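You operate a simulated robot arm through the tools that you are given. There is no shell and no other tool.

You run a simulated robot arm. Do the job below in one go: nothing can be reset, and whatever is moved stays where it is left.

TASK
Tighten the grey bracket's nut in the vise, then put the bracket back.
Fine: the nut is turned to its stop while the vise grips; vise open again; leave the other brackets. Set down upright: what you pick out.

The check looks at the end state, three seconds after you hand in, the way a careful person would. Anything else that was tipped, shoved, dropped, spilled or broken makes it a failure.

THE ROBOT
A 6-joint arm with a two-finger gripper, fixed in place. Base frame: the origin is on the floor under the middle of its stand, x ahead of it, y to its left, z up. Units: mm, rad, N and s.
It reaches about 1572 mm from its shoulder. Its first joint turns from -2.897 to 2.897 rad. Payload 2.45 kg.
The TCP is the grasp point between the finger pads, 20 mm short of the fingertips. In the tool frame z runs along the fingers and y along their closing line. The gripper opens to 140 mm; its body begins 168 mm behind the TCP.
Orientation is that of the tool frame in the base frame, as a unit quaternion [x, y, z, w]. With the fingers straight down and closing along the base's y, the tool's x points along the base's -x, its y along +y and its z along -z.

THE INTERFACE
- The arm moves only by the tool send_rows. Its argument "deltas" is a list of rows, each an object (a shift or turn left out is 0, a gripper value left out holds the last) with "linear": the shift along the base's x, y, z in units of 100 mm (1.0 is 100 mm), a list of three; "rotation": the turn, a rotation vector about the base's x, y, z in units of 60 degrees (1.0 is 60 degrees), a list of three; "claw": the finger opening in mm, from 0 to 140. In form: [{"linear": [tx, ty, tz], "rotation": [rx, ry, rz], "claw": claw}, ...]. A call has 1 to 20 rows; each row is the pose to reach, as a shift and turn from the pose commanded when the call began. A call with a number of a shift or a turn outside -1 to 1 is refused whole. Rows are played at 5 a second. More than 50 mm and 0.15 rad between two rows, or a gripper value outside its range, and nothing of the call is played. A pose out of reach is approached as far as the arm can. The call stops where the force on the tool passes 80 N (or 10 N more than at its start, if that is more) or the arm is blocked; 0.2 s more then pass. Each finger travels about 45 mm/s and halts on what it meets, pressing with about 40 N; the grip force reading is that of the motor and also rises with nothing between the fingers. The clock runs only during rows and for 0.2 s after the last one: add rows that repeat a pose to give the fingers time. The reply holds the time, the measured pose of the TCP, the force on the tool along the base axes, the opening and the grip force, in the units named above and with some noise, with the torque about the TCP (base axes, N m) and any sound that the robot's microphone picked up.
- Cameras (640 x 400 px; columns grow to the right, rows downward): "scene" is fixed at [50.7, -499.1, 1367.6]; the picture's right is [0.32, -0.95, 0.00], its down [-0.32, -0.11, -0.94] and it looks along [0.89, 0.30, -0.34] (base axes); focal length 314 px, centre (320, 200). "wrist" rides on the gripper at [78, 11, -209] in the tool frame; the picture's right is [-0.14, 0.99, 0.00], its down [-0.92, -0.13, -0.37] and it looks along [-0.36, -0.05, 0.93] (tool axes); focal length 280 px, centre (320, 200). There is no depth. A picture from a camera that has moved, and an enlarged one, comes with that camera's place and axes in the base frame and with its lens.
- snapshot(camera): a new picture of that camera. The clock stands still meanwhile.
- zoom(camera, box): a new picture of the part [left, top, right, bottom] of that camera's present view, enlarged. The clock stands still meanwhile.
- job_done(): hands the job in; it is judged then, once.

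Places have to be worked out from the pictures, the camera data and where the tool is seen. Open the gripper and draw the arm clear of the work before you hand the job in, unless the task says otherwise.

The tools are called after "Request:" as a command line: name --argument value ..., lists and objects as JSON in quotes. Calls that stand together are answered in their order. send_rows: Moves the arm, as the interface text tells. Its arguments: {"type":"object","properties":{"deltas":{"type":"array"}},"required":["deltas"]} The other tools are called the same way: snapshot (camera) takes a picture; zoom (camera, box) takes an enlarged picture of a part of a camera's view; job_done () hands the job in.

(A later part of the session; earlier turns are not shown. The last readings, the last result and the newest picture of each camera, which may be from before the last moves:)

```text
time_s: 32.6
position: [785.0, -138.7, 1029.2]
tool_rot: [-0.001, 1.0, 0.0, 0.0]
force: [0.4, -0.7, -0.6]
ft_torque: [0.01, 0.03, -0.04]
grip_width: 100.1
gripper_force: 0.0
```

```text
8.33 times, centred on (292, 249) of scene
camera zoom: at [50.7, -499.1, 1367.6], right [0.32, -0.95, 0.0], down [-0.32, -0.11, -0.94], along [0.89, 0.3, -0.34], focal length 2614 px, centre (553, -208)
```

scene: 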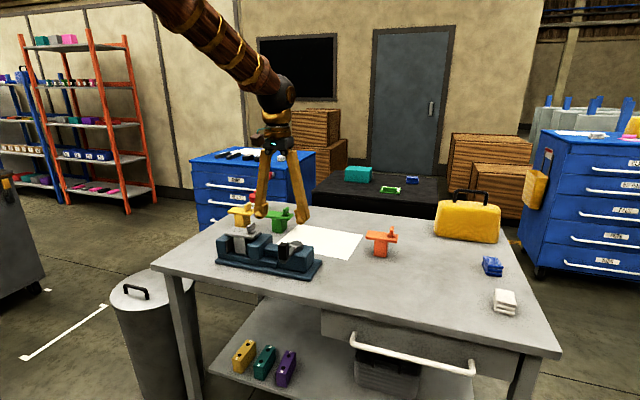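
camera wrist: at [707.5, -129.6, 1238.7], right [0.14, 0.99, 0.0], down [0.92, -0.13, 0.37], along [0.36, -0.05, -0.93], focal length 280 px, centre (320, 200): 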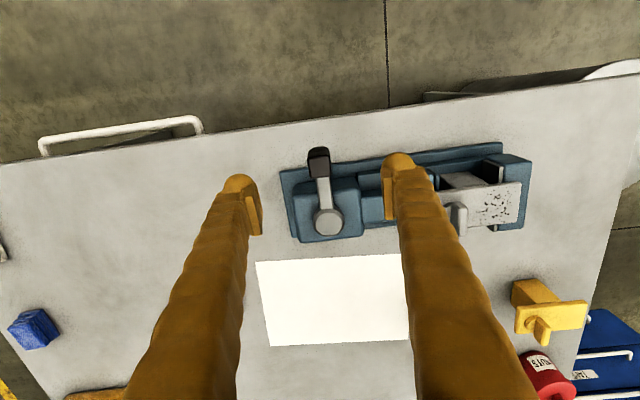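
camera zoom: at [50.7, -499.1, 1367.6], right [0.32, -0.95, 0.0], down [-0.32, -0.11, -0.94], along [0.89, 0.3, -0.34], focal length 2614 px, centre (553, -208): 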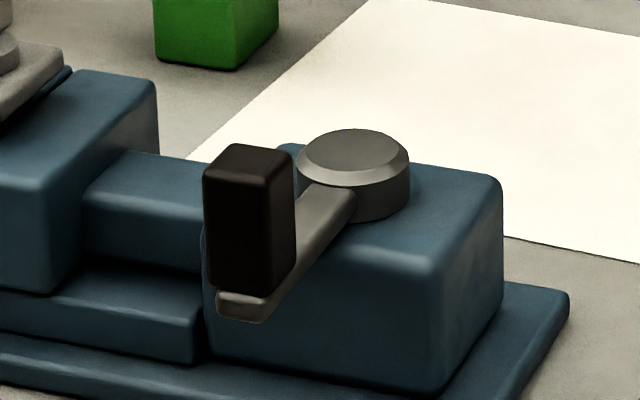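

Handle centre is (787,-141) with top at about 941 and roughly 24 mm square; the pivot is (877.5,-141.5), so the radius is ≈90.5 mm. I'll narrow the fingers to 70 mm and descend around the handle.

Request:
send_rows --deltas '[{"linear": [0.02, -0.023, -0.1], "claw": 70}, {"linear": [0.02, -0.023, -0.3], "claw": 70}, {"linear": [0.02, -0.023, -0.5], "claw": 70}, {"linear": [0.02, -0.023, -0.7], "claw": 70}, {"linear": [0.02, -0.023, -0.9], "claw": 70}, {"linear": [0.02, -0.023, -1.0], "claw": 70}, {"linear": [0.02, -0.023, -1.0], "claw": 70}]'

Request:
snapshot --camera "wrist"

Request:
zoom --camera "scene" --box '[225, 200, 345, 290]'

```text
time_s: 34.2
position: [787.3, -142.4, 929.3]
tool_rot: [0.0, 1.0, 0.0, 0.0]
force: [-0.8, -0.2, -0.5]
ft_torque: [-0.02, -0.02, -0.02]
grip_width: 70.1
gripper_force: 0.0
```

```text
taken
camera wrist: at [709.3, -132.0, 1138.1], right [0.14, 0.99, 0.0], down [0.92, -0.13, 0.37], along [0.36, -0.05, -0.93], focal length 280 px, centre (320, 200)
```

wrist: 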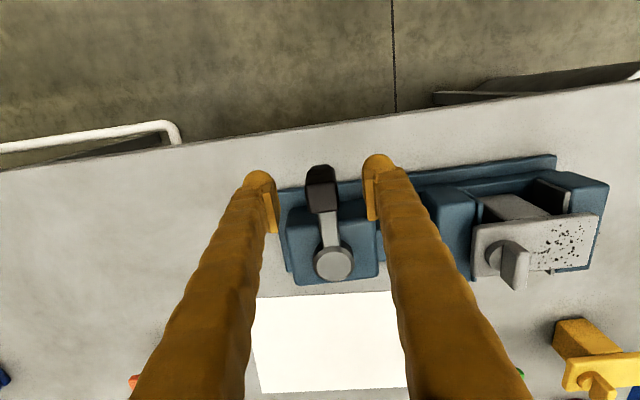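

```text
4.44 times, centred on (285, 245) of scene
camera zoom: at [50.7, -499.1, 1367.6], right [0.32, -0.95, 0.0], down [-0.32, -0.11, -0.94], along [0.89, 0.3, -0.34], focal length 1394 px, centre (476, 0)
```

zoom: 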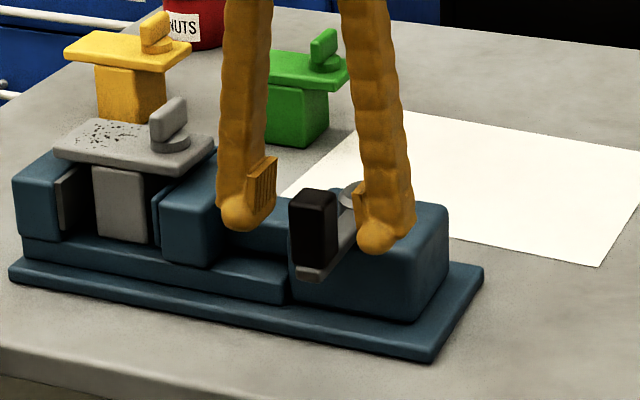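

The handle is centred between the fingers. I'll lower 7 mm more and close on it.

Request:
send_rows --deltas '[{"linear": [0, 0.01, -0.04], "claw": 70}, {"linear": [0, 0.01, -0.07], "claw": 55}, {"linear": [0, 0.01, -0.07], "claw": 40}, {"linear": [0, 0.01, -0.07], "claw": 25}, {"linear": [0, 0.01, -0.07], "claw": 15}, {"linear": [0, 0.01, -0.07], "claw": 15}, {"linear": [0, 0.01, -0.07], "claw": 15}]'

Request:
snapshot --camera "wrist"

```text
time_s: 35.8
position: [787.2, -141.1, 922.2]
tool_rot: [0.0, 1.0, 0.001, 0.0]
force: [-0.2, 4.1, 0.5]
ft_torque: [0.03, -0.02, 0.38]
grip_width: 24.8
gripper_force: 44.7
```

```text
taken
camera wrist: at [709.3, -131.1, 1131.0], right [0.14, 0.99, 0.0], down [0.92, -0.13, 0.37], along [0.36, -0.05, -0.93], focal length 280 px, centre (320, 200)
```

wrist: 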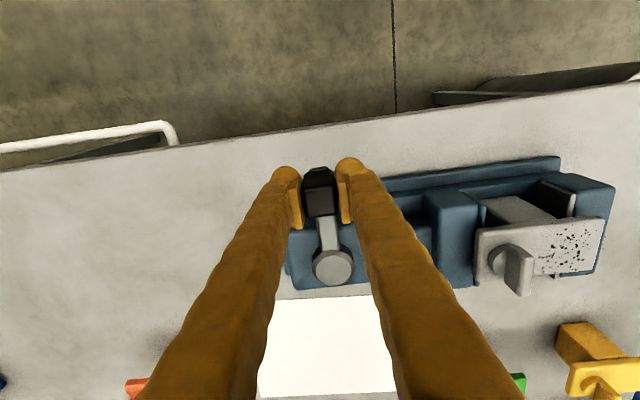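

The handle is gripped at 24.8 mm. I'll try a small clockwise arc about the pivot (handle moving toward +y, the usual tightening sense), 9° with the tool turning along, and read the resistance.

Request:
send_rows --deltas '[{"linear": [0.0012, 0.0473, 0], "rotation": [0, 0, -0.05]}, {"linear": [0.0049, 0.0944, 0], "rotation": [0, 0, -0.1]}, {"linear": [0.0111, 0.1413, 0], "rotation": [0, 0, -0.15]}, {"linear": [0.0111, 0.1413, 0], "rotation": [0, 0, -0.15]}]'

Request:
zoom --camera "scene" --box '[205, 200, 325, 290]'

```text
time_s: 36.4
position: [789.0, -140.0, 921.9]
tool_rot: [0.047, 0.999, -0.003, 0.001]
force: [1.7, -24.2, -3.4]
ft_torque: [-0.26, 0.05, 1.16]
grip_width: 26.7
gripper_force: 44.8
stopped in row 3: the force on the tool passed its limit at 91 N (the readings are from after the stop); the commanded pose is now the measured one
```

```text
4.44 times, centred on (265, 245) of scene
camera zoom: at [50.7, -499.1, 1367.6], right [0.32, -0.95, 0.0], down [-0.32, -0.11, -0.94], along [0.89, 0.3, -0.34], focal length 1394 px, centre (564, 0)
```

zoom: 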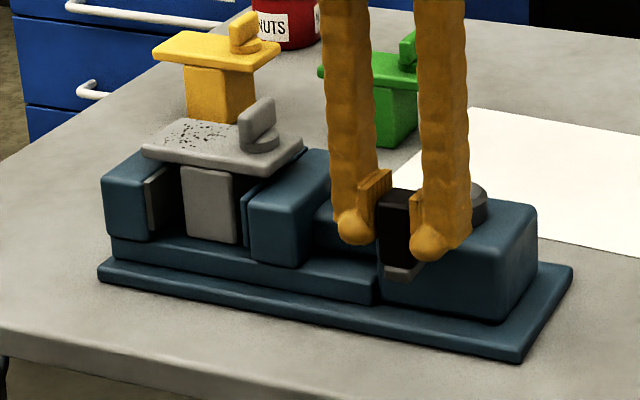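

Clockwise is blocked right away (91 N), so that is the open stop. I'll return to the start angle and try counter-clockwise, handle moving toward -y, by 10°.

Request:
send_rows --deltas '[{"linear": [-0.018, -0.015, 0], "rotation": [0, 0, 0.09]}, {"linear": [-0.017, -0.055, 0], "rotation": [0, 0, 0.132]}, {"linear": [-0.0146, -0.094, 0], "rotation": [0, 0, 0.173]}, {"linear": [-0.01, -0.133, 0], "rotation": [0, 0, 0.215]}, {"linear": [-0.0043, -0.172, 0], "rotation": [0, 0, 0.257]}, {"linear": [-0.0043, -0.172, 0], "rotation": [0, 0, 0.257]}]'

Request:
zoom --camera "scene" --box '[205, 200, 325, 290]'

```text
time_s: 37.8
position: [788.1, -155.4, 922.7]
tool_rot: [-0.087, 0.996, -0.002, 0.002]
force: [21.3, 3.8, 7.8]
ft_torque: [0.09, -0.34, -0.06]
grip_width: 24.9
gripper_force: 45.2
```

```text
4.44 times, centred on (265, 245) of scene
camera zoom: at [50.7, -499.1, 1367.6], right [0.32, -0.95, 0.0], down [-0.32, -0.11, -0.94], along [0.89, 0.3, -0.34], focal length 1394 px, centre (564, 0)
```

zoom: 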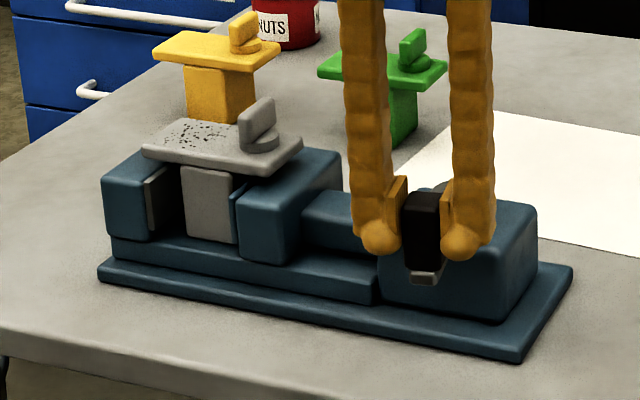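

Counter-clockwise works: the moving jaw has advanced toward the stem. I'll continue the arc to about 30°, nudging slightly inward because the handle pulls the tool toward +x.

Request:
send_rows --deltas '[{"linear": [0.015, -0.038, 0], "rotation": [0, 0, 0.0417]}, {"linear": [0.025, -0.076, 0], "rotation": [0, 0, 0.0833]}, {"linear": [0.036, -0.114, 0], "rotation": [0, 0, 0.125]}, {"linear": [0.0486, -0.151, 0], "rotation": [0, 0, 0.1667]}, {"linear": [0.063, -0.187, 0], "rotation": [0, 0, 0.2083]}, {"linear": [0.0786, -0.223, 0], "rotation": [0, 0, 0.25]}, {"linear": [0.096, -0.258, 0], "rotation": [0, 0, 0.2917]}, {"linear": [0.115, -0.293, 0], "rotation": [0, 0, 0.3333]}, {"linear": [0.115, -0.293, 0], "rotation": [0, 0, 0.3333]}]'

Request:
zoom --camera "scene" --box '[205, 200, 325, 290]'

Request:
snapshot --camera "wrist"

```text
time_s: 39.8
position: [800.2, -184.5, 922.8]
tool_rot: [-0.259, 0.966, -0.002, 0.002]
force: [-5.9, -10.3, 16.4]
ft_torque: [-0.1, 0.09, -0.56]
grip_width: 25.2
gripper_force: 44.7
```

```text
4.44 times, centred on (265, 245) of scene
camera zoom: at [50.7, -499.1, 1367.6], right [0.32, -0.95, 0.0], down [-0.32, -0.11, -0.94], along [0.89, 0.3, -0.34], focal length 1394 px, centre (564, 0)
```

zoom: 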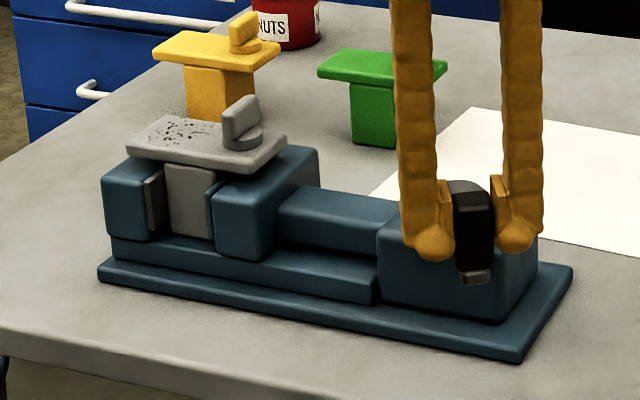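

```text
taken
camera wrist: at [724.8, -215.3, 1130.7], right [-0.38, 0.93, 0.0], down [0.86, 0.35, 0.37], along [0.35, 0.14, -0.93], focal length 280 px, centre (320, 200)
```

wrist: 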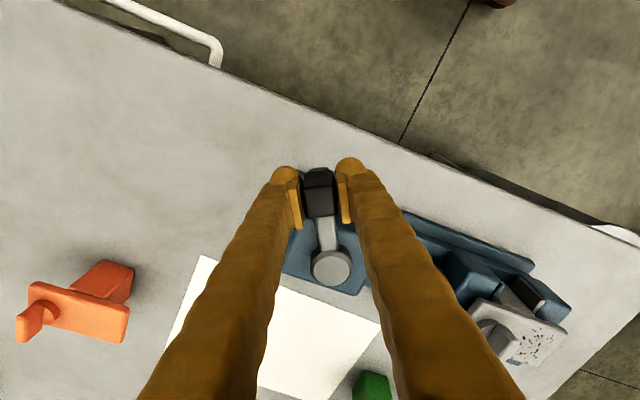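

The jaw is now sliding the bracket toward the fixed jaw and the bracket stays upright. I'll continue 10° more in small steps and watch for the clamp resistance.

Request:
send_rows --deltas '[{"linear": [0.02, -0.034, 0.003], "rotation": [0, 0, 0.0417]}, {"linear": [0.042, -0.066, 0.005], "rotation": [0, 0, 0.0833]}, {"linear": [0.065, -0.098, 0.005], "rotation": [0, 0, 0.125]}, {"linear": [0.09, -0.129, 0.005], "rotation": [0, 0, 0.1667]}, {"linear": [0.09, -0.129, 0.005], "rotation": [0, 0, 0.1667]}]'

Request:
zoom --camera "scene" --box '[205, 200, 325, 290]'

```text
time_s: 41.0
position: [807.8, -198.7, 921.5]
tool_rot: [-0.342, 0.94, -0.003, 0.001]
force: [-19.8, -24.4, 3.4]
ft_torque: [-0.25, 0.25, -0.67]
grip_width: 25.4
gripper_force: 44.6
```

```text
4.44 times, centred on (265, 245) of scene
camera zoom: at [50.7, -499.1, 1367.6], right [0.32, -0.95, 0.0], down [-0.32, -0.11, -0.94], along [0.89, 0.3, -0.34], focal length 1394 px, centre (564, 0)
```

zoom: 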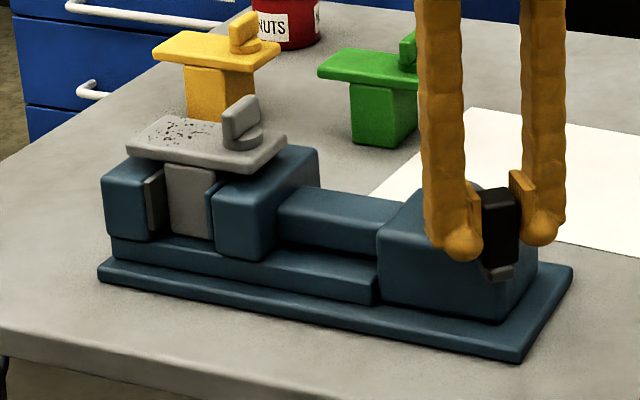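

The jaw hasn't moved in the last 10°, and the remaining force is mostly radial. I'll zoom tightly on the jaws to see whether the stem is clamped.

Request:
zoom --camera "scene" --box '[222, 215, 286, 263]'

Request:
snapshot --camera "wrist"

```text
8.33 times, centred on (254, 239) of scene
camera zoom: at [50.7, -499.1, 1367.6], right [0.32, -0.95, 0.0], down [-0.32, -0.11, -0.94], along [0.89, 0.3, -0.34], focal length 2614 px, centre (870, -125)
```

zoom: 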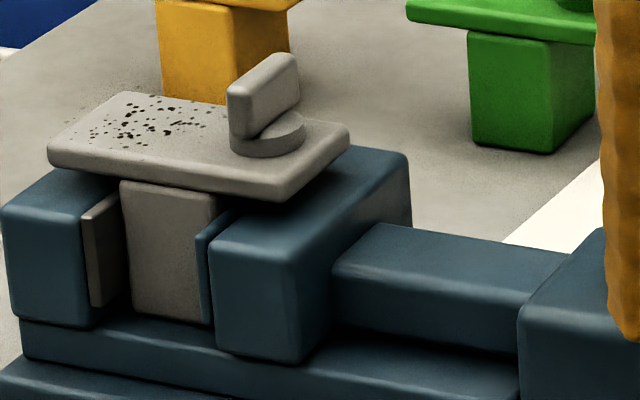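

```text
taken
camera wrist: at [740.0, -240.6, 1130.7], right [-0.53, 0.85, 0.0], down [0.79, 0.49, 0.37], along [0.32, 0.19, -0.93], focal length 280 px, centre (320, 200)
```

wrist: 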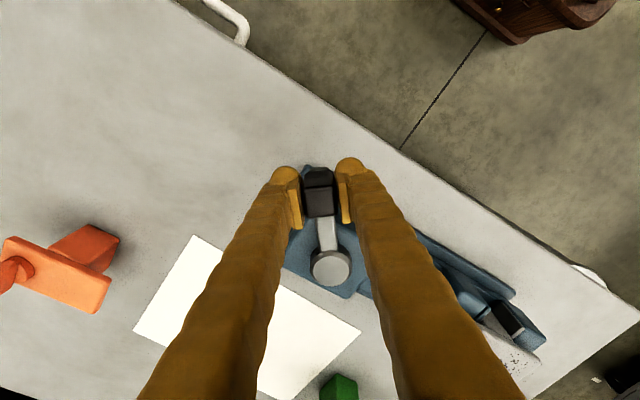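

The stem is up against the fixed jaw (its +y face is at y≈88), with the moving jaw touching its other side. I'll keep turning the lever in small steps, slightly further out radially, until it resists so the clamp is truly tight.

Request:
send_rows --deltas '[{"linear": [0.013, -0.036, 0], "rotation": [0, 0, 0.0417]}, {"linear": [0.041, -0.0645, 0], "rotation": [0, 0, 0.0833]}, {"linear": [0.069, -0.092, 0], "rotation": [0, 0, 0.125]}, {"linear": [0.099, -0.118, 0], "rotation": [0, 0, 0.1667]}, {"linear": [0.099, -0.118, 0], "rotation": [0, 0, 0.1667]}]'

Request:
zoom --camera "scene" --box '[205, 200, 325, 290]'

```text
time_s: 42.2
position: [818.8, -209.1, 922.7]
tool_rot: [-0.421, 0.907, -0.001, 0.002]
force: [-5.2, -22.9, -13.1]
ft_torque: [-0.21, 0.06, -0.92]
grip_width: 25.1
gripper_force: 45.2
```

```text
4.44 times, centred on (265, 245) of scene
camera zoom: at [50.7, -499.1, 1367.6], right [0.32, -0.95, 0.0], down [-0.32, -0.11, -0.94], along [0.89, 0.3, -0.34], focal length 1394 px, centre (564, 0)
```

zoom: 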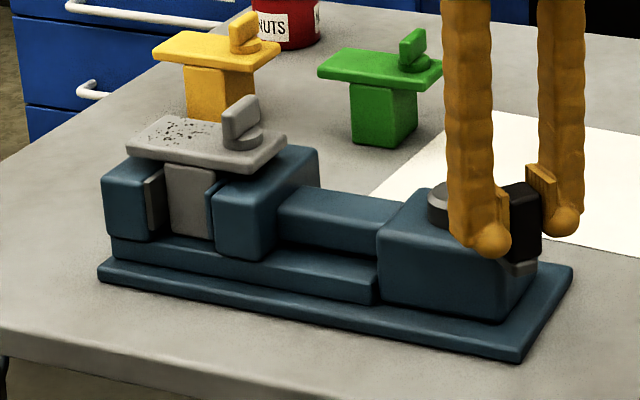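

The lever is still turning with little tangential resistance, at about 50°. I'll continue the arc to 70°.

Request:
send_rows --deltas '[{"linear": [0.03, -0.027, 0.003], "rotation": [0, 0, 0.04]}, {"linear": [0.06, -0.053, 0.005], "rotation": [0, 0, 0.08]}, {"linear": [0.093, -0.075, 0.005], "rotation": [0, 0, 0.12]}, {"linear": [0.1275, -0.095, 0.005], "rotation": [0, 0, 0.16]}, {"linear": [0.162, -0.115, 0.005], "rotation": [0, 0, 0.2]}, {"linear": [0.198, -0.132, 0.005], "rotation": [0, 0, 0.24]}, {"linear": [0.235, -0.148, 0.005], "rotation": [0, 0, 0.28]}, {"linear": [0.272, -0.163, 0.005], "rotation": [0, 0, 0.32]}, {"linear": [0.272, -0.163, 0.005], "rotation": [0, 0, 0.32]}]'

Request:
zoom --camera "scene" --box '[205, 200, 325, 290]'

```text
time_s: 44.2
position: [845.5, -225.0, 924.0]
tool_rot: [-0.568, 0.823, -0.001, 0.002]
force: [2.1, -7.1, -30.4]
ft_torque: [-0.05, 0.02, -0.38]
grip_width: 24.8
gripper_force: 44.5
```

```text
4.44 times, centred on (265, 245) of scene
camera zoom: at [50.7, -499.1, 1367.6], right [0.32, -0.95, 0.0], down [-0.32, -0.11, -0.94], along [0.89, 0.3, -0.34], focal length 1394 px, centre (564, 0)
```

zoom: 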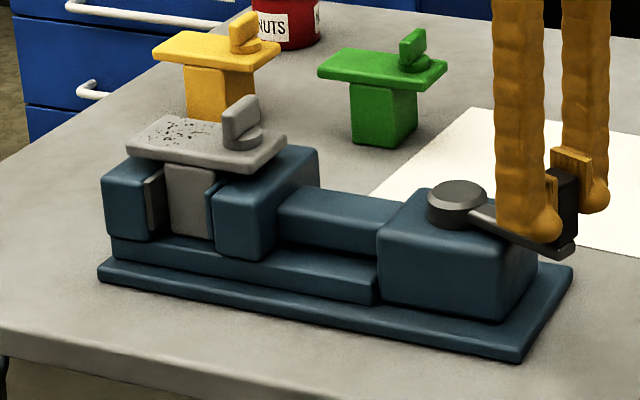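

The lever is at about 69° and still moving; I had lifted slightly, giving -30 N in z. I'll go back down 1.5 mm and continue to 90°.

Request:
send_rows --deltas '[{"linear": [0.038, -0.01, -0.01], "rotation": [0, 0, 0.0417]}, {"linear": [0.0775, -0.019, -0.015], "rotation": [0, 0, 0.0833]}, {"linear": [0.116, -0.028, -0.015], "rotation": [0, 0, 0.125]}, {"linear": [0.155, -0.036, -0.015], "rotation": [0, 0, 0.1667]}, {"linear": [0.195, -0.042, -0.015], "rotation": [0, 0, 0.2083]}, {"linear": [0.234, -0.0465, -0.015], "rotation": [0, 0, 0.25]}, {"linear": [0.273, -0.049, -0.015], "rotation": [0, 0, 0.2917]}, {"linear": [0.313, -0.05, -0.015], "rotation": [0, 0, 0.3333]}, {"linear": [0.313, -0.05, -0.015], "rotation": [0, 0, 0.3333]}]'

Request:
zoom --camera "scene" --box '[205, 200, 325, 290]'

```text
time_s: 45.7
position: [864.9, -228.8, 921.5]
tool_rot: [-0.672, 0.741, 0.004, -0.001]
force: [-25.5, 6.5, 17.6]
ft_torque: [0.0, 0.4, -0.98]
grip_width: 26.3
gripper_force: 44.7
stopped in row 7: the force on the tool passed its limit at 86 N (the readings are from after the stop); the commanded pose is now the measured one
```

```text
4.44 times, centred on (265, 245) of scene
camera zoom: at [50.7, -499.1, 1367.6], right [0.32, -0.95, 0.0], down [-0.32, -0.11, -0.94], along [0.89, 0.3, -0.34], focal length 1394 px, centre (564, 0)
```

zoom: 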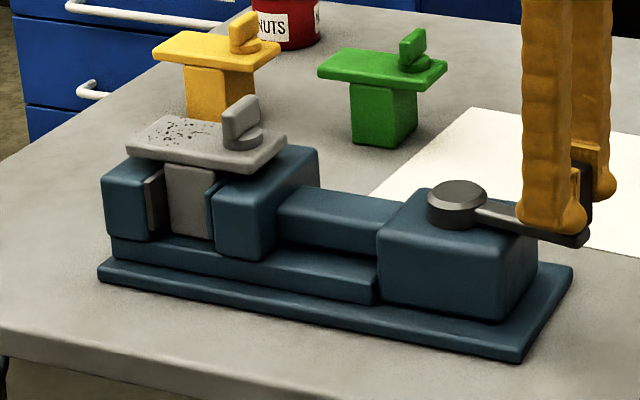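

Firm stop at about 82° (86 N), and the bracket is clamped upright. I'll open the fingers to release the handle and check that the lever stays put.

Request:
send_rows --deltas '[{"linear": [0, 0, 0], "claw": 40}, {"linear": [0, 0, 0], "claw": 55}, {"linear": [0, 0, 0], "claw": 65}, {"linear": [0, 0, 0], "claw": 65}, {"linear": [0, 0, 0.2], "claw": 65}, {"linear": [0, 0, 0.45], "claw": 65}, {"linear": [0, 0, 0.7], "claw": 65}, {"linear": [0, 0, 1.0], "claw": 65}, {"linear": [0, 0, 1.0], "claw": 65}]'

Request:
zoom --camera "scene" --box '[205, 200, 325, 290]'

Request:
snapshot --camera "wrist"

```text
time_s: 47.7
position: [865.0, -228.2, 1021.7]
tool_rot: [-0.672, 0.741, 0.002, 0.0]
force: [-0.1, 0.2, -0.4]
ft_torque: [0.01, 0.02, 0.01]
grip_width: 65.0
gripper_force: 0.0
```

```text
4.44 times, centred on (265, 245) of scene
camera zoom: at [50.7, -499.1, 1367.6], right [0.32, -0.95, 0.0], down [-0.32, -0.11, -0.94], along [0.89, 0.3, -0.34], focal length 1394 px, centre (564, 0)
```

zoom: 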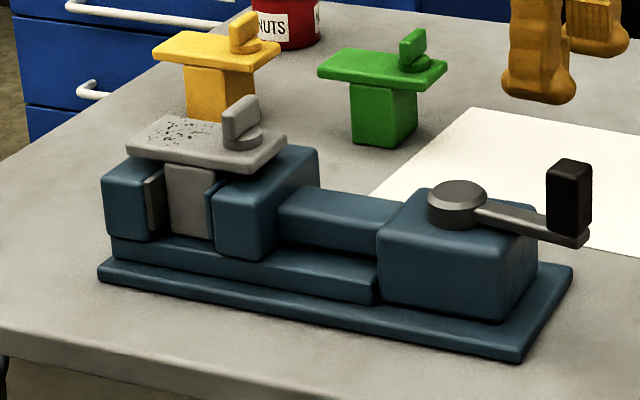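

```text
taken
camera wrist: at [848.0, -307.5, 1230.2], right [-0.97, 0.23, 0.01], down [0.22, 0.9, 0.37], along [0.08, 0.36, -0.93], focal length 280 px, centre (320, 200)
```

wrist: 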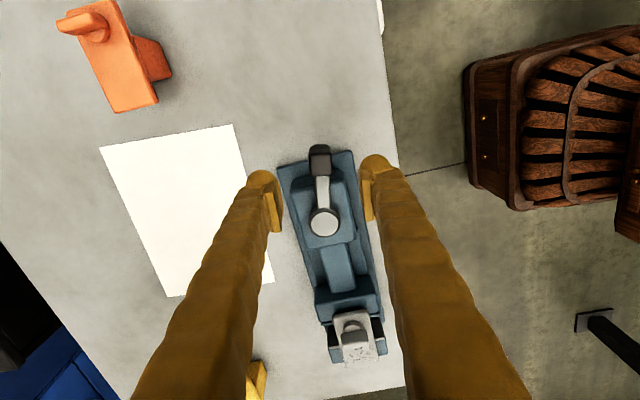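

The lever stays at its closed position and the stem is clamped. I'll turn the tool back to neutral yaw and move above the bracket's nut, at about (877,31).

Request:
send_rows --deltas '[{"linear": [0.01, 0.22, 0], "rotation": [0, 0, -0.125]}, {"linear": [0.02, 0.44, 0], "rotation": [0, 0, -0.25]}, {"linear": [0.03, 0.66, 0], "rotation": [0, 0, -0.375]}, {"linear": [0.04, 0.88, 0], "rotation": [0, 0, -0.5]}]'

Request:
send_rows --deltas '[{"linear": [0.01, 0.22, 0], "rotation": [0, 0, -0.125]}, {"linear": [0.02, 0.44, 0], "rotation": [0, 0, -0.25]}, {"linear": [0.03, 0.66, 0], "rotation": [0, 0, -0.375]}, {"linear": [0.04, 0.88, 0], "rotation": [0, 0, -0.5]}]'

Request:
send_rows --deltas '[{"linear": [0.01, 0.22, 0], "rotation": [0, 0, -0.125], "claw": 65}, {"linear": [0.02, 0.44, 0], "rotation": [0, 0, -0.25], "claw": 80}, {"linear": [0.03, 0.66, 0], "rotation": [0, 0, -0.35], "claw": 90}, {"linear": [0.04, 0.83, 0], "rotation": [0, 0, -0.407], "claw": 90}, {"linear": [0.04, 0.83, 0], "rotation": [0, 0, -0.407], "claw": 90}]'

Request:
snapshot --camera "wrist"

Request:
zoom --camera "scene" --box '[205, 190, 325, 280]'

```text
time_s: 48.7
position: [869.9, -141.1, 1020.2]
tool_rot: [-0.456, 0.89, 0.003, 0.0]
force: [0.2, -0.5, -0.7]
ft_torque: [-0.02, -0.01, 0.0]
grip_width: 64.8
gripper_force: 0.0
```

```text
time_s: 49.7
position: [875.3, -51.6, 1019.1]
tool_rot: [-0.21, 0.978, 0.003, 0.001]
force: [0.0, 0.7, 0.7]
ft_torque: [0.03, 0.0, 0.01]
grip_width: 65.0
gripper_force: 0.1
```

```text
time_s: 50.9
position: [877.7, 28.4, 1019.5]
tool_rot: [0.0, 1.0, 0.002, 0.002]
force: [-0.7, -0.3, -1.0]
ft_torque: [-0.02, 0.02, 0.03]
grip_width: 90.1
gripper_force: 0.1
```

```text
taken
camera wrist: at [798.5, 37.7, 1228.0], right [0.14, 0.99, 0.01], down [0.92, -0.13, 0.37], along [0.37, -0.05, -0.93], focal length 280 px, centre (320, 200)
```

wrist: 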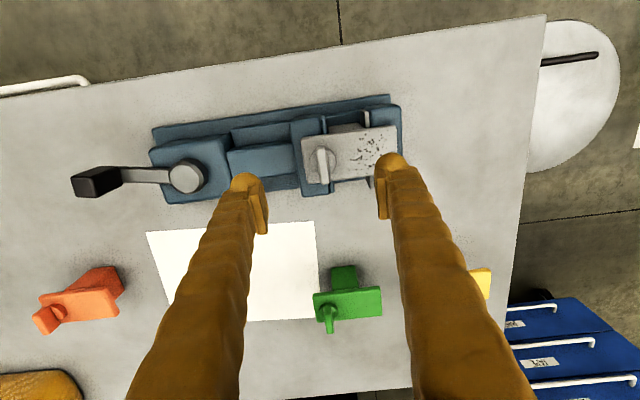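

```text
4.44 times, centred on (265, 235) of scene
camera zoom: at [50.7, -499.1, 1367.6], right [0.32, -0.95, 0.0], down [-0.32, -0.11, -0.94], along [0.89, 0.3, -0.34], focal length 1394 px, centre (564, 44)
```

zoom: 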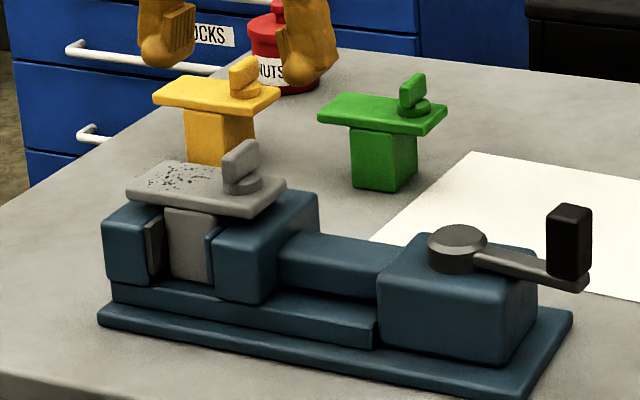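

I'll zoom in on the nut from this viewpoint to get the fin's centre and direction.

Request:
zoom --camera "wrist" --box '[284, 100, 412, 210]'

Request:
zoom --camera "scene" --box '[224, 212, 280, 254]'

```text
3.64 times, centred on (348, 155) of wrist
camera zoom: at [798.5, 37.7, 1228.0], right [0.14, 0.99, 0.01], down [0.92, -0.13, 0.37], along [0.37, -0.05, -0.93], focal length 1020 px, centre (218, 364)
```

zoom: 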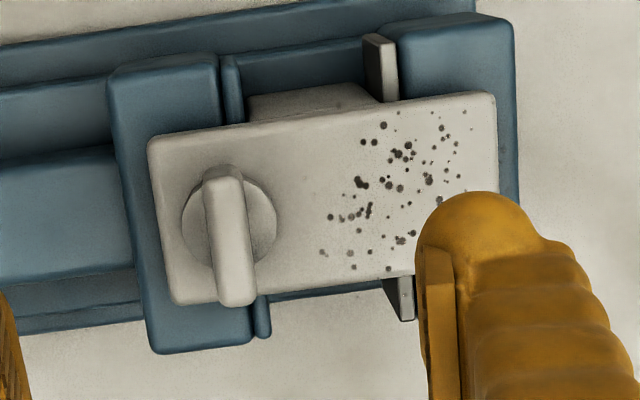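

```text
9.52 times, centred on (252, 233) of scene
camera zoom: at [50.7, -499.1, 1367.6], right [0.32, -0.95, 0.0], down [-0.32, -0.11, -0.94], along [0.89, 0.3, -0.34], focal length 2987 px, centre (968, -114)
```

zoom: 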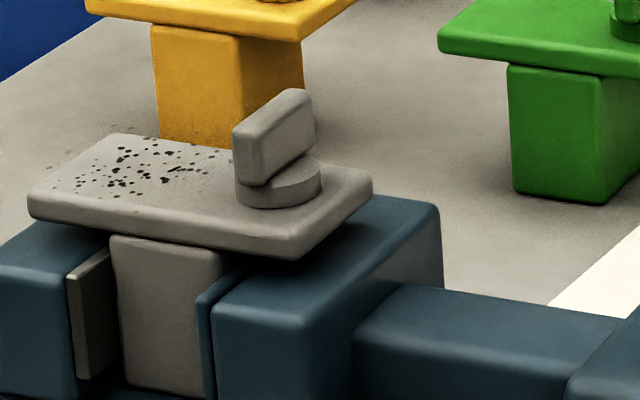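

The fin runs along x with centre about (875,31) and top at z≈941; the nut disc top is z≈916. I'll narrow the fingers to 50 mm and descend to z≈938 so the pads straddle the fin and the tips stay above the disc.

Request:
send_rows --deltas '[{"linear": [-0.027, 0.024, 0], "claw": 50}, {"linear": [-0.027, 0.024, -0.1], "claw": 50}, {"linear": [-0.027, 0.024, -0.3], "claw": 50}, {"linear": [-0.027, 0.024, -0.5], "claw": 50}, {"linear": [-0.027, 0.024, -0.65], "claw": 50}, {"linear": [-0.027, 0.024, -0.75], "claw": 50}, {"linear": [-0.027, 0.024, -0.815], "claw": 50}, {"linear": [-0.027, 0.024, -0.815], "claw": 50}]'

Request:
snapshot --camera "wrist"

Request:
zoom --camera "scene" --box '[214, 202, 298, 265]'

```text
time_s: 52.7
position: [874.6, 32.7, 937.5]
tool_rot: [-0.001, 1.0, 0.003, 0.002]
force: [0.2, 0.5, -0.1]
ft_torque: [-0.01, -0.03, -0.01]
grip_width: 50.0
gripper_force: 0.1
```

```text
taken
camera wrist: at [796.3, 40.6, 1147.8], right [0.14, 0.99, 0.01], down [0.92, -0.13, 0.37], along [0.37, -0.05, -0.93], focal length 280 px, centre (320, 200)
```

wrist: 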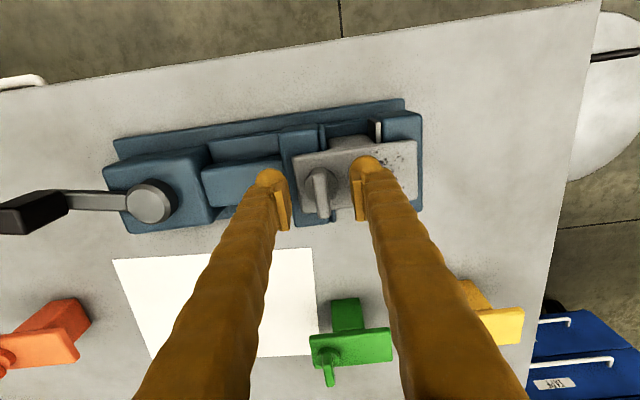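

```text
6.35 times, centred on (256, 234) of scene
camera zoom: at [50.7, -499.1, 1367.6], right [0.32, -0.95, 0.0], down [-0.32, -0.11, -0.94], along [0.89, 0.3, -0.34], focal length 1991 px, centre (726, -13)
```

zoom: 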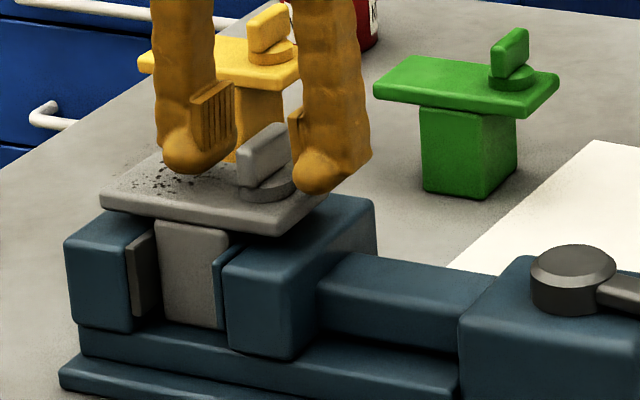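

The fin is between the pads with clear space on each side. I'll close on it.

Request:
send_rows --deltas '[{"linear": [0, -0.01, 0], "claw": 40}, {"linear": [0, -0.01, 0], "claw": 28}, {"linear": [0, -0.01, 0], "claw": 18}, {"linear": [0, -0.01, 0], "claw": 8}, {"linear": [0, -0.01, 0], "claw": 4}, {"linear": [0, -0.01, 0], "claw": 4}, {"linear": [0, -0.01, 0], "claw": 4}]'

Request:
zoom --camera "wrist" --box '[256, 120, 416, 240]'

Request:
zoom --camera "scene" --box '[214, 202, 298, 265]'

```text
time_s: 54.3
position: [876.0, 31.5, 938.3]
tool_rot: [0.0, 1.0, 0.003, 0.002]
force: [0.1, 14.5, -2.1]
ft_torque: [0.12, -0.04, 0.0]
grip_width: 14.3
gripper_force: 6.8
```

```text
3.33 times, centred on (336, 180) of wrist
camera zoom: at [796.2, 40.1, 1147.6], right [0.14, 0.99, 0.01], down [0.92, -0.13, 0.37], along [0.37, -0.05, -0.93], focal length 935 px, centre (267, 267)
```

zoom: 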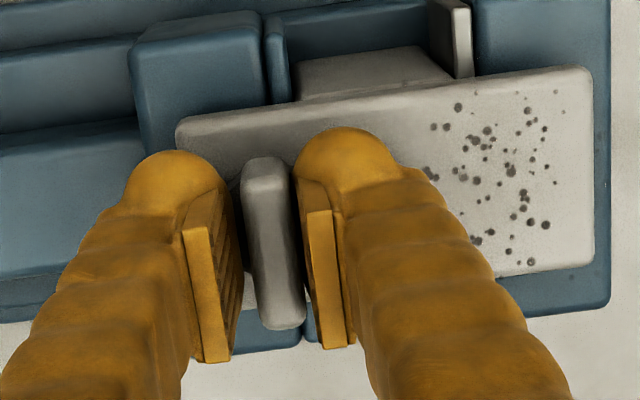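

```text
6.35 times, centred on (256, 234) of scene
camera zoom: at [50.7, -499.1, 1367.6], right [0.32, -0.95, 0.0], down [-0.32, -0.11, -0.94], along [0.89, 0.3, -0.34], focal length 1991 px, centre (726, -13)
```

zoom: 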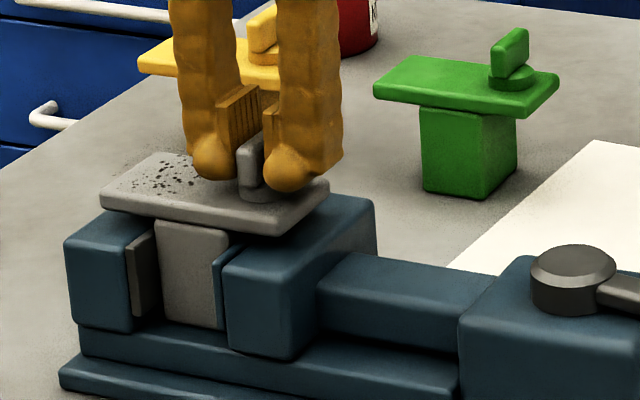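

The width is 14.3 mm with a +14.5 N side load: only the +y finger touches, so the fin centre is about 2 mm further in +y. I'll shift +2 mm and let the grip finish.

Request:
send_rows --deltas '[{"linear": [0, 0.01, 0], "claw": 4}, {"linear": [0, 0.02, 0], "claw": 4}, {"linear": [0, 0.02, 0], "claw": 4}, {"linear": [0, 0.02, 0], "claw": 4}]'

```text
time_s: 55.3
position: [874.4, 33.1, 938.9]
tool_rot: [0.0, 1.0, 0.003, 0.002]
force: [1.6, 6.5, -2.6]
ft_torque: [0.05, -0.07, -0.03]
grip_width: 10.6
gripper_force: 37.8
```

The fin is now firmly gripped (10.6 mm, 38 N). I'll turn clockwise (viewed from above) by 12° in small steps and read the torque and sound.

Request:
send_rows --deltas '[{"linear": [0, 0.005, 0], "rotation": [0, 0, -0.05]}, {"linear": [0, 0.005, 0], "rotation": [0, 0, -0.1]}, {"linear": [0, 0.005, 0], "rotation": [0, 0, -0.15]}, {"linear": [0, 0.005, 0], "rotation": [0, 0, -0.2]}, {"linear": [0, 0.005, 0], "rotation": [0, 0, -0.2]}]'

Request:
zoom --camera "scene" --box '[214, 202, 298, 265]'

```text
time_s: 56.5
position: [875.2, 33.5, 938.3]
tool_rot: [0.103, 0.995, 0.003, 0.002]
force: [4.1, 7.5, -6.3]
ft_torque: [0.02, -0.17, 0.03]
grip_width: 10.6
gripper_force: 37.8
```

```text
6.35 times, centred on (256, 234) of scene
camera zoom: at [50.7, -499.1, 1367.6], right [0.32, -0.95, 0.0], down [-0.32, -0.11, -0.94], along [0.89, 0.3, -0.34], focal length 1991 px, centre (726, -13)
```

zoom: 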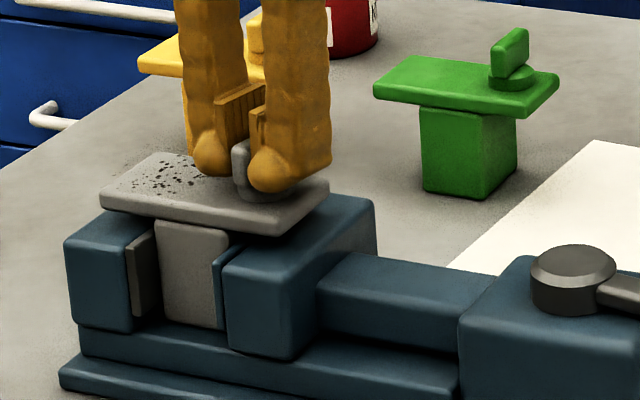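

The nut turns freely so far, with negligible torque and a slight downward pull. I'll continue clockwise 36° more.

Request:
send_rows --deltas '[{"linear": [0, 0.002, -0.002], "rotation": [0, 0, -0.06]}, {"linear": [0, 0.004, -0.003], "rotation": [0, 0, -0.12]}, {"linear": [0, 0.004, -0.004], "rotation": [0, 0, -0.18]}, {"linear": [0, 0.004, -0.005], "rotation": [0, 0, -0.24]}, {"linear": [0, 0.004, -0.005], "rotation": [0, 0, -0.3]}, {"linear": [0, 0.004, -0.005], "rotation": [0, 0, -0.36]}, {"linear": [0, 0.004, -0.005], "rotation": [0, 0, -0.42]}, {"linear": [0, 0.004, -0.005], "rotation": [0, 0, -0.48]}, {"linear": [0, 0.004, -0.005], "rotation": [0, 0, -0.54]}, {"linear": [0, 0.004, -0.005], "rotation": [0, 0, -0.6]}, {"linear": [0, 0.004, -0.005], "rotation": [0, 0, -0.6]}]'

Request:
zoom --camera "scene" --box '[214, 202, 298, 265]'

```text
time_s: 58.9
position: [876.0, 34.5, 939.0]
tool_rot: [0.407, 0.913, 0.002, 0.002]
force: [10.6, -1.0, 19.2]
ft_torque: [-0.09, -0.22, 0.01]
grip_width: 10.8
gripper_force: 37.2
```

```text
6.35 times, centred on (256, 234) of scene
camera zoom: at [50.7, -499.1, 1367.6], right [0.32, -0.95, 0.0], down [-0.32, -0.11, -0.94], along [0.89, 0.3, -0.34], focal length 1991 px, centre (726, -13)
```

zoom: 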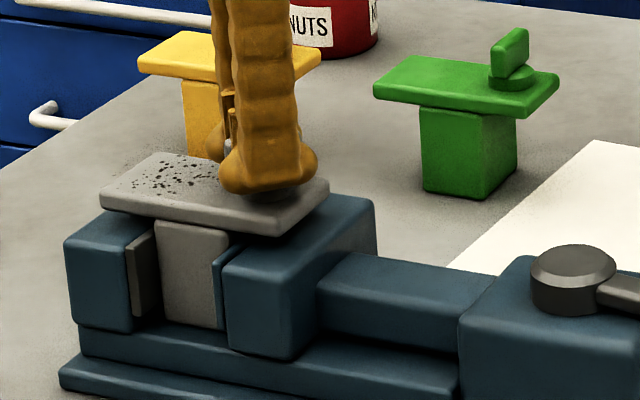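

Yaw is now -48° with no turning resistance; the +19 N in z says I'm pressing down a little, so I'll ease up 0.5 mm and turn another 40°.

Request:
send_rows --deltas '[{"linear": [0.003, 0, 0.005], "rotation": [0, 0, -0.06]}, {"linear": [0.005, 0, 0.005], "rotation": [0, 0, -0.12]}, {"linear": [0.005, 0, 0.005], "rotation": [0, 0, -0.18]}, {"linear": [0.005, 0, 0.005], "rotation": [0, 0, -0.24]}, {"linear": [0.005, 0, 0.005], "rotation": [0, 0, -0.3]}, {"linear": [0.005, 0, 0.005], "rotation": [0, 0, -0.36]}, {"linear": [0.005, 0, 0.005], "rotation": [0, 0, -0.42]}, {"linear": [0.005, 0, 0.005], "rotation": [0, 0, -0.48]}, {"linear": [0.005, 0, 0.005], "rotation": [0, 0, -0.54]}, {"linear": [0.005, 0, 0.005], "rotation": [0, 0, -0.6]}, {"linear": [0.005, 0, 0.005], "rotation": [0, 0, -0.67]}, {"linear": [0.005, 0, 0.005], "rotation": [0, 0, -0.67]}]'

Request:
zoom --camera "scene" --box '[214, 202, 298, 265]'

Request:
snapshot --camera "wrist"

```text
time_s: 61.5
position: [875.5, 34.2, 939.0]
tool_rot: [0.696, 0.718, 0.0, 0.003]
force: [14.8, 16.1, -5.1]
ft_torque: [0.19, -0.2, 0.04]
grip_width: 10.7
gripper_force: 38.5
```

```text
6.35 times, centred on (256, 234) of scene
camera zoom: at [50.7, -499.1, 1367.6], right [0.32, -0.95, 0.0], down [-0.32, -0.11, -0.94], along [0.89, 0.3, -0.34], focal length 1991 px, centre (726, -13)
```

zoom: 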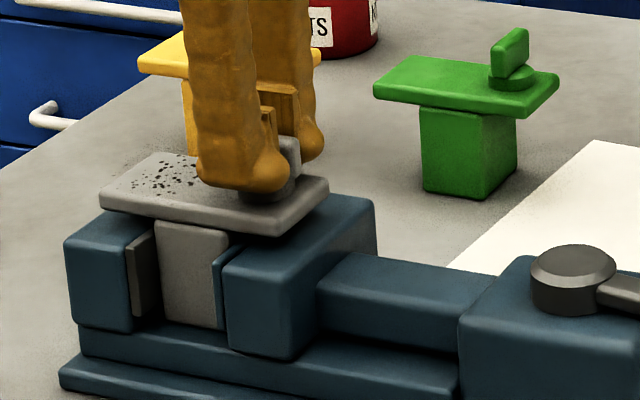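

```text
taken
camera wrist: at [883.3, 112.5, 1147.4], right [0.99, -0.11, 0.0], down [-0.1, -0.92, 0.37], along [-0.04, -0.37, -0.93], focal length 280 px, centre (320, 200)
```

wrist: 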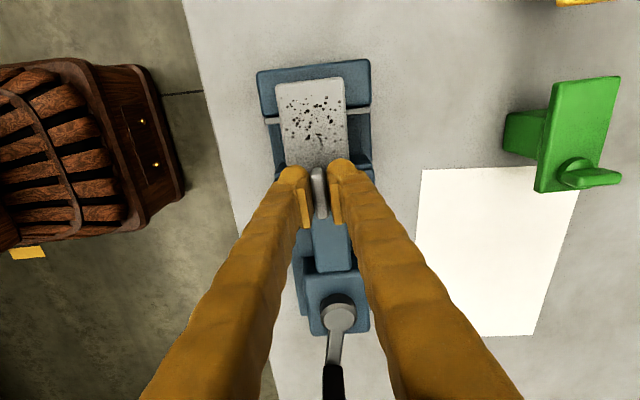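

The nut has turned about 88° with no stop yet. I'll try continuing clockwise another 55° without regripping, easing +1 mm in x toward the fin.

Request:
send_rows --deltas '[{"linear": [0.005, 0.003, 0], "rotation": [0, 0, -0.06]}, {"linear": [0.01, 0.005, 0], "rotation": [0, 0, -0.12]}, {"linear": [0.01, 0.005, 0], "rotation": [0, 0, -0.18]}, {"linear": [0.01, 0.005, 0], "rotation": [0, 0, -0.24]}, {"linear": [0.01, 0.005, 0], "rotation": [0, 0, -0.3]}, {"linear": [0.01, 0.005, 0], "rotation": [0, 0, -0.36]}, {"linear": [0.01, 0.005, 0], "rotation": [0, 0, -0.42]}, {"linear": [0.01, 0.005, 0], "rotation": [0, 0, -0.48]}, {"linear": [0.01, 0.005, 0], "rotation": [0, 0, -0.54]}, {"linear": [0.01, 0.005, 0], "rotation": [0, 0, -0.6]}, {"linear": [0.01, 0.005, 0], "rotation": [0, 0, -0.66]}, {"linear": [0.01, 0.005, 0], "rotation": [0, 0, -0.72]}, {"linear": [0.01, 0.005, 0], "rotation": [0, 0, -0.78]}, {"linear": [0.01, 0.005, 0], "rotation": [0, 0, -0.84]}, {"linear": [0.01, 0.005, 0], "rotation": [0, 0, -0.9]}, {"linear": [0.01, 0.005, 0], "rotation": [0, 0, -0.9]}]'

Request:
zoom --camera "scene" --box '[214, 202, 298, 265]'

Request:
snapshot --camera "wrist"

```text
time_s: 64.9
position: [876.9, 32.7, 939.9]
tool_rot: [0.946, 0.324, -0.001, 0.004]
force: [18.0, 32.1, 2.8]
ft_torque: [0.85, -0.58, 1.34]
grip_width: 35.0
gripper_force: 39.7
```

```text
6.35 times, centred on (256, 234) of scene
camera zoom: at [50.7, -499.1, 1367.6], right [0.32, -0.95, 0.0], down [-0.32, -0.11, -0.94], along [0.89, 0.3, -0.34], focal length 1991 px, centre (726, -13)
```

zoom: 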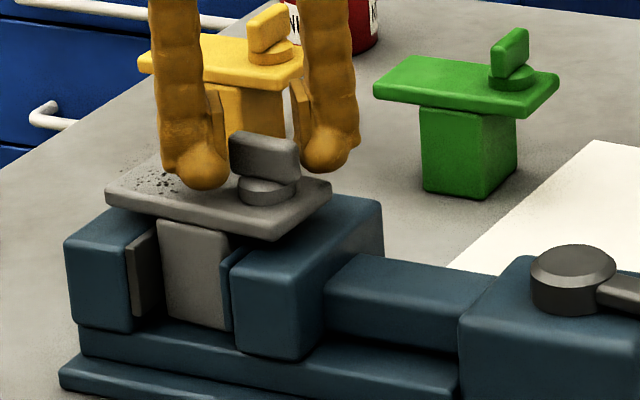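

```text
taken
camera wrist: at [945.4, 74.1, 1148.5], right [0.5, -0.87, 0.01], down [-0.81, -0.46, 0.37], along [-0.32, -0.19, -0.93], focal length 280 px, centre (320, 200)
```

wrist: 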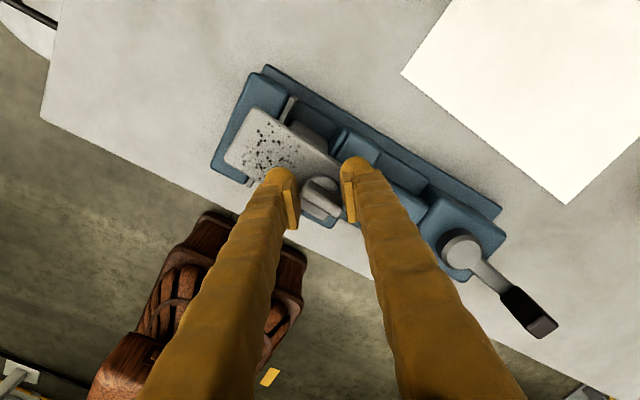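

The nut hit its stop: the fin no longer followed and pushed the fingers open to 35 mm, with torque 1.3 N·m. I'll open the fingers right away to unload it and rise to inspect.

Request:
send_rows --deltas '[{"linear": [0, 0, 0], "claw": 50}, {"linear": [0, 0, 0], "claw": 70}, {"linear": [0, 0, 0], "claw": 80}, {"linear": [0, 0, 0.15], "claw": 80}, {"linear": [0, 0, 0.4], "claw": 80}, {"linear": [0, 0, 0.7], "claw": 80}, {"linear": [0, 0, 0.9], "claw": 80}, {"linear": [0, 0, 0.9], "claw": 80}]'

Request:
zoom --camera "scene" --box '[214, 202, 298, 265]'

Request:
snapshot --camera "wrist"

```text
time_s: 66.7
position: [877.2, 34.8, 1028.7]
tool_rot: [0.946, 0.324, -0.001, 0.002]
force: [0.4, -0.2, -0.3]
ft_torque: [-0.01, 0.03, 0.01]
grip_width: 80.0
gripper_force: 0.0
```

```text
6.35 times, centred on (256, 234) of scene
camera zoom: at [50.7, -499.1, 1367.6], right [0.32, -0.95, 0.0], down [-0.32, -0.11, -0.94], along [0.89, 0.3, -0.34], focal length 1991 px, centre (726, -13)
```

zoom: 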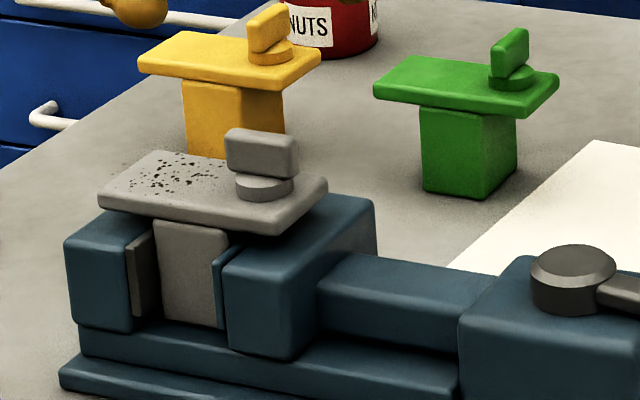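

```text
taken
camera wrist: at [945.4, 74.3, 1238.1], right [0.5, -0.87, 0.01], down [-0.81, -0.46, 0.37], along [-0.32, -0.19, -0.93], focal length 280 px, centre (320, 200)
```

wrist: 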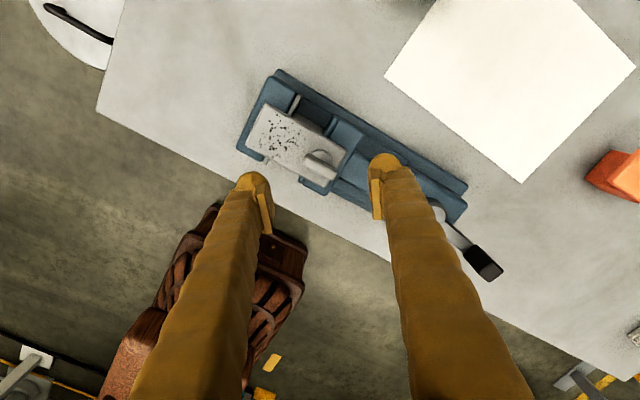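

The bracket and jaw sprang back square once unloaded. I'll zoom on the nut to read the fin's present angle.

Request:
zoom --camera "wrist" --box '[230, 80, 374, 200]'

Request:
zoom --camera "scene" --box '[226, 212, 274, 248]'

```text
3.33 times, centred on (302, 140) of wrist
camera zoom: at [945.4, 74.3, 1238.1], right [0.5, -0.87, 0.01], down [-0.81, -0.46, 0.37], along [-0.32, -0.19, -0.93], focal length 935 px, centre (380, 400)
```

zoom: 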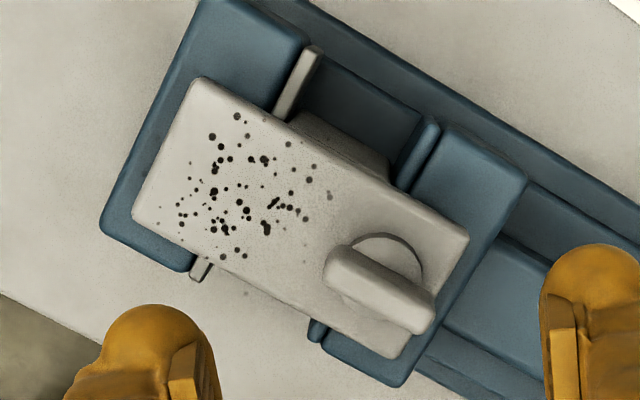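

```text
11.11 times, centred on (250, 230) of scene
camera zoom: at [50.7, -499.1, 1367.6], right [0.32, -0.95, 0.0], down [-0.32, -0.11, -0.94], along [0.89, 0.3, -0.34], focal length 3485 px, centre (1098, -133)
```

zoom: 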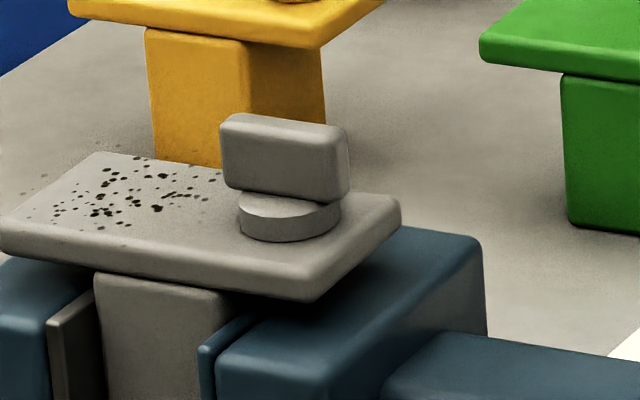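

The fin now lies along y, parallel to the plate, about 90° from where it started. To confirm it's at its stop, I'll turn the tool back to yaw -90°, regrip the fin and press gently a little further clockwise.

Request:
send_rows --deltas '[{"linear": [-0.002, 0, 0], "rotation": [0, 0, 0.125], "claw": 60}, {"linear": [-0.004, 0, 0], "rotation": [0, 0, 0.25], "claw": 60}, {"linear": [-0.006, 0, 0], "rotation": [0, 0, 0.375], "claw": 60}, {"linear": [-0.008, 0, 0], "rotation": [0, 0, 0.5], "claw": 60}, {"linear": [-0.01, 0, 0], "rotation": [0, 0, 0.625], "claw": 60}, {"linear": [-0.01, 0, 0], "rotation": [0, 0, 0.75], "claw": 60}, {"linear": [-0.01, 0, 0], "rotation": [0, 0, 0.87], "claw": 60}, {"linear": [-0.01, 0, 0], "rotation": [0, 0, 0.87], "claw": 60}]'

Request:
zoom --camera "wrist" --box '[250, 100, 410, 220]'

```text
time_s: 68.5
position: [875.0, 34.4, 1028.6]
tool_rot: [0.706, 0.708, 0.0, 0.003]
force: [-0.1, -0.9, -0.6]
ft_torque: [-0.02, -0.06, 0.03]
grip_width: 60.0
gripper_force: 0.1
```

```text
3.33 times, centred on (330, 160) of wrist
camera zoom: at [885.5, 112.3, 1237.3], right [0.99, -0.14, 0.01], down [-0.13, -0.92, 0.37], along [-0.05, -0.37, -0.93], focal length 935 px, centre (287, 333)
```

zoom: 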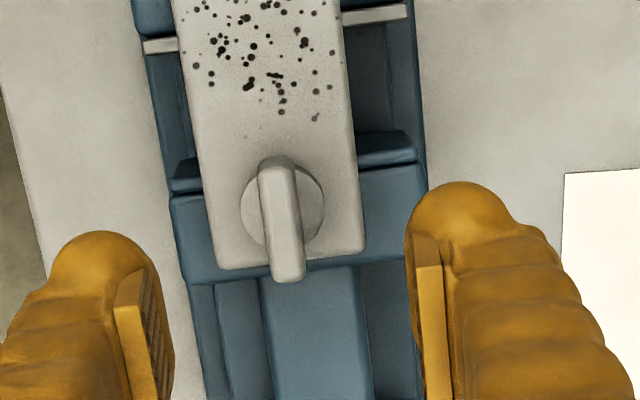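

The view confirms the fin is along y at about (874,33.5). I'll descend over it at yaw -90° and close.

Request:
send_rows --deltas '[{"linear": [0, -0.005, -0.2], "claw": 50}, {"linear": [0, -0.005, -0.45], "claw": 50}, {"linear": [0, -0.005, -0.65], "claw": 50}, {"linear": [0, -0.005, -0.8], "claw": 50}, {"linear": [0, -0.005, -0.89], "claw": 50}, {"linear": [0, -0.005, -0.89], "claw": 40}, {"linear": [0, -0.005, -0.89], "claw": 25}, {"linear": [0, -0.005, -0.89], "claw": 12}, {"linear": [0, -0.005, -0.89], "claw": 4}, {"linear": [0, -0.005, -0.89], "claw": 4}, {"linear": [0, -0.005, -0.89], "claw": 4}]'

Request:
zoom --camera "wrist" --box '[240, 100, 400, 220]'

```text
time_s: 70.9
position: [875.7, 34.6, 941.1]
tool_rot: [0.707, 0.707, 0.0, 0.003]
force: [-12.2, -0.2, -0.5]
ft_torque: [0.05, 0.13, 0.03]
grip_width: 12.7
gripper_force: 6.2
```

```text
3.33 times, centred on (320, 160) of wrist
camera zoom: at [885.5, 112.5, 1149.0], right [0.99, -0.14, 0.0], down [-0.13, -0.92, 0.37], along [-0.05, -0.37, -0.93], focal length 935 px, centre (320, 333)
```

zoom: 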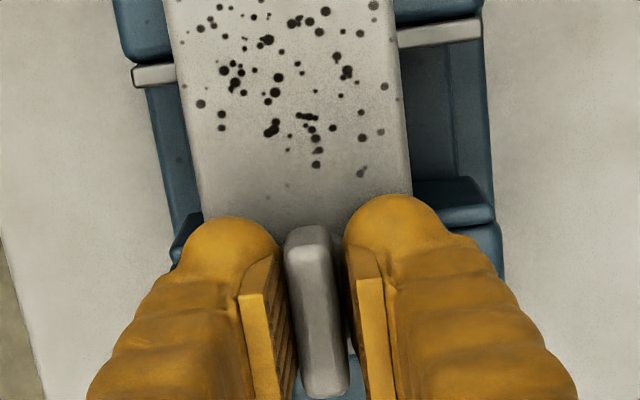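

Only the -x finger touches (-12 N), so I'll shift -1.2 mm in x, lower 1 mm and let the grip settle.

Request:
send_rows --deltas '[{"linear": [-0.006, 0, -0.005], "claw": 4}, {"linear": [-0.012, 0, -0.01], "claw": 4}, {"linear": [-0.012, 0, -0.01], "claw": 4}, {"linear": [-0.012, 0, -0.01], "claw": 4}]'

```text
time_s: 71.9
position: [875.3, 34.7, 940.3]
tool_rot: [0.707, 0.707, 0.001, 0.003]
force: [-7.6, -3.2, 8.4]
ft_torque: [-0.07, 0.08, -0.02]
grip_width: 10.6
gripper_force: 38.4
```

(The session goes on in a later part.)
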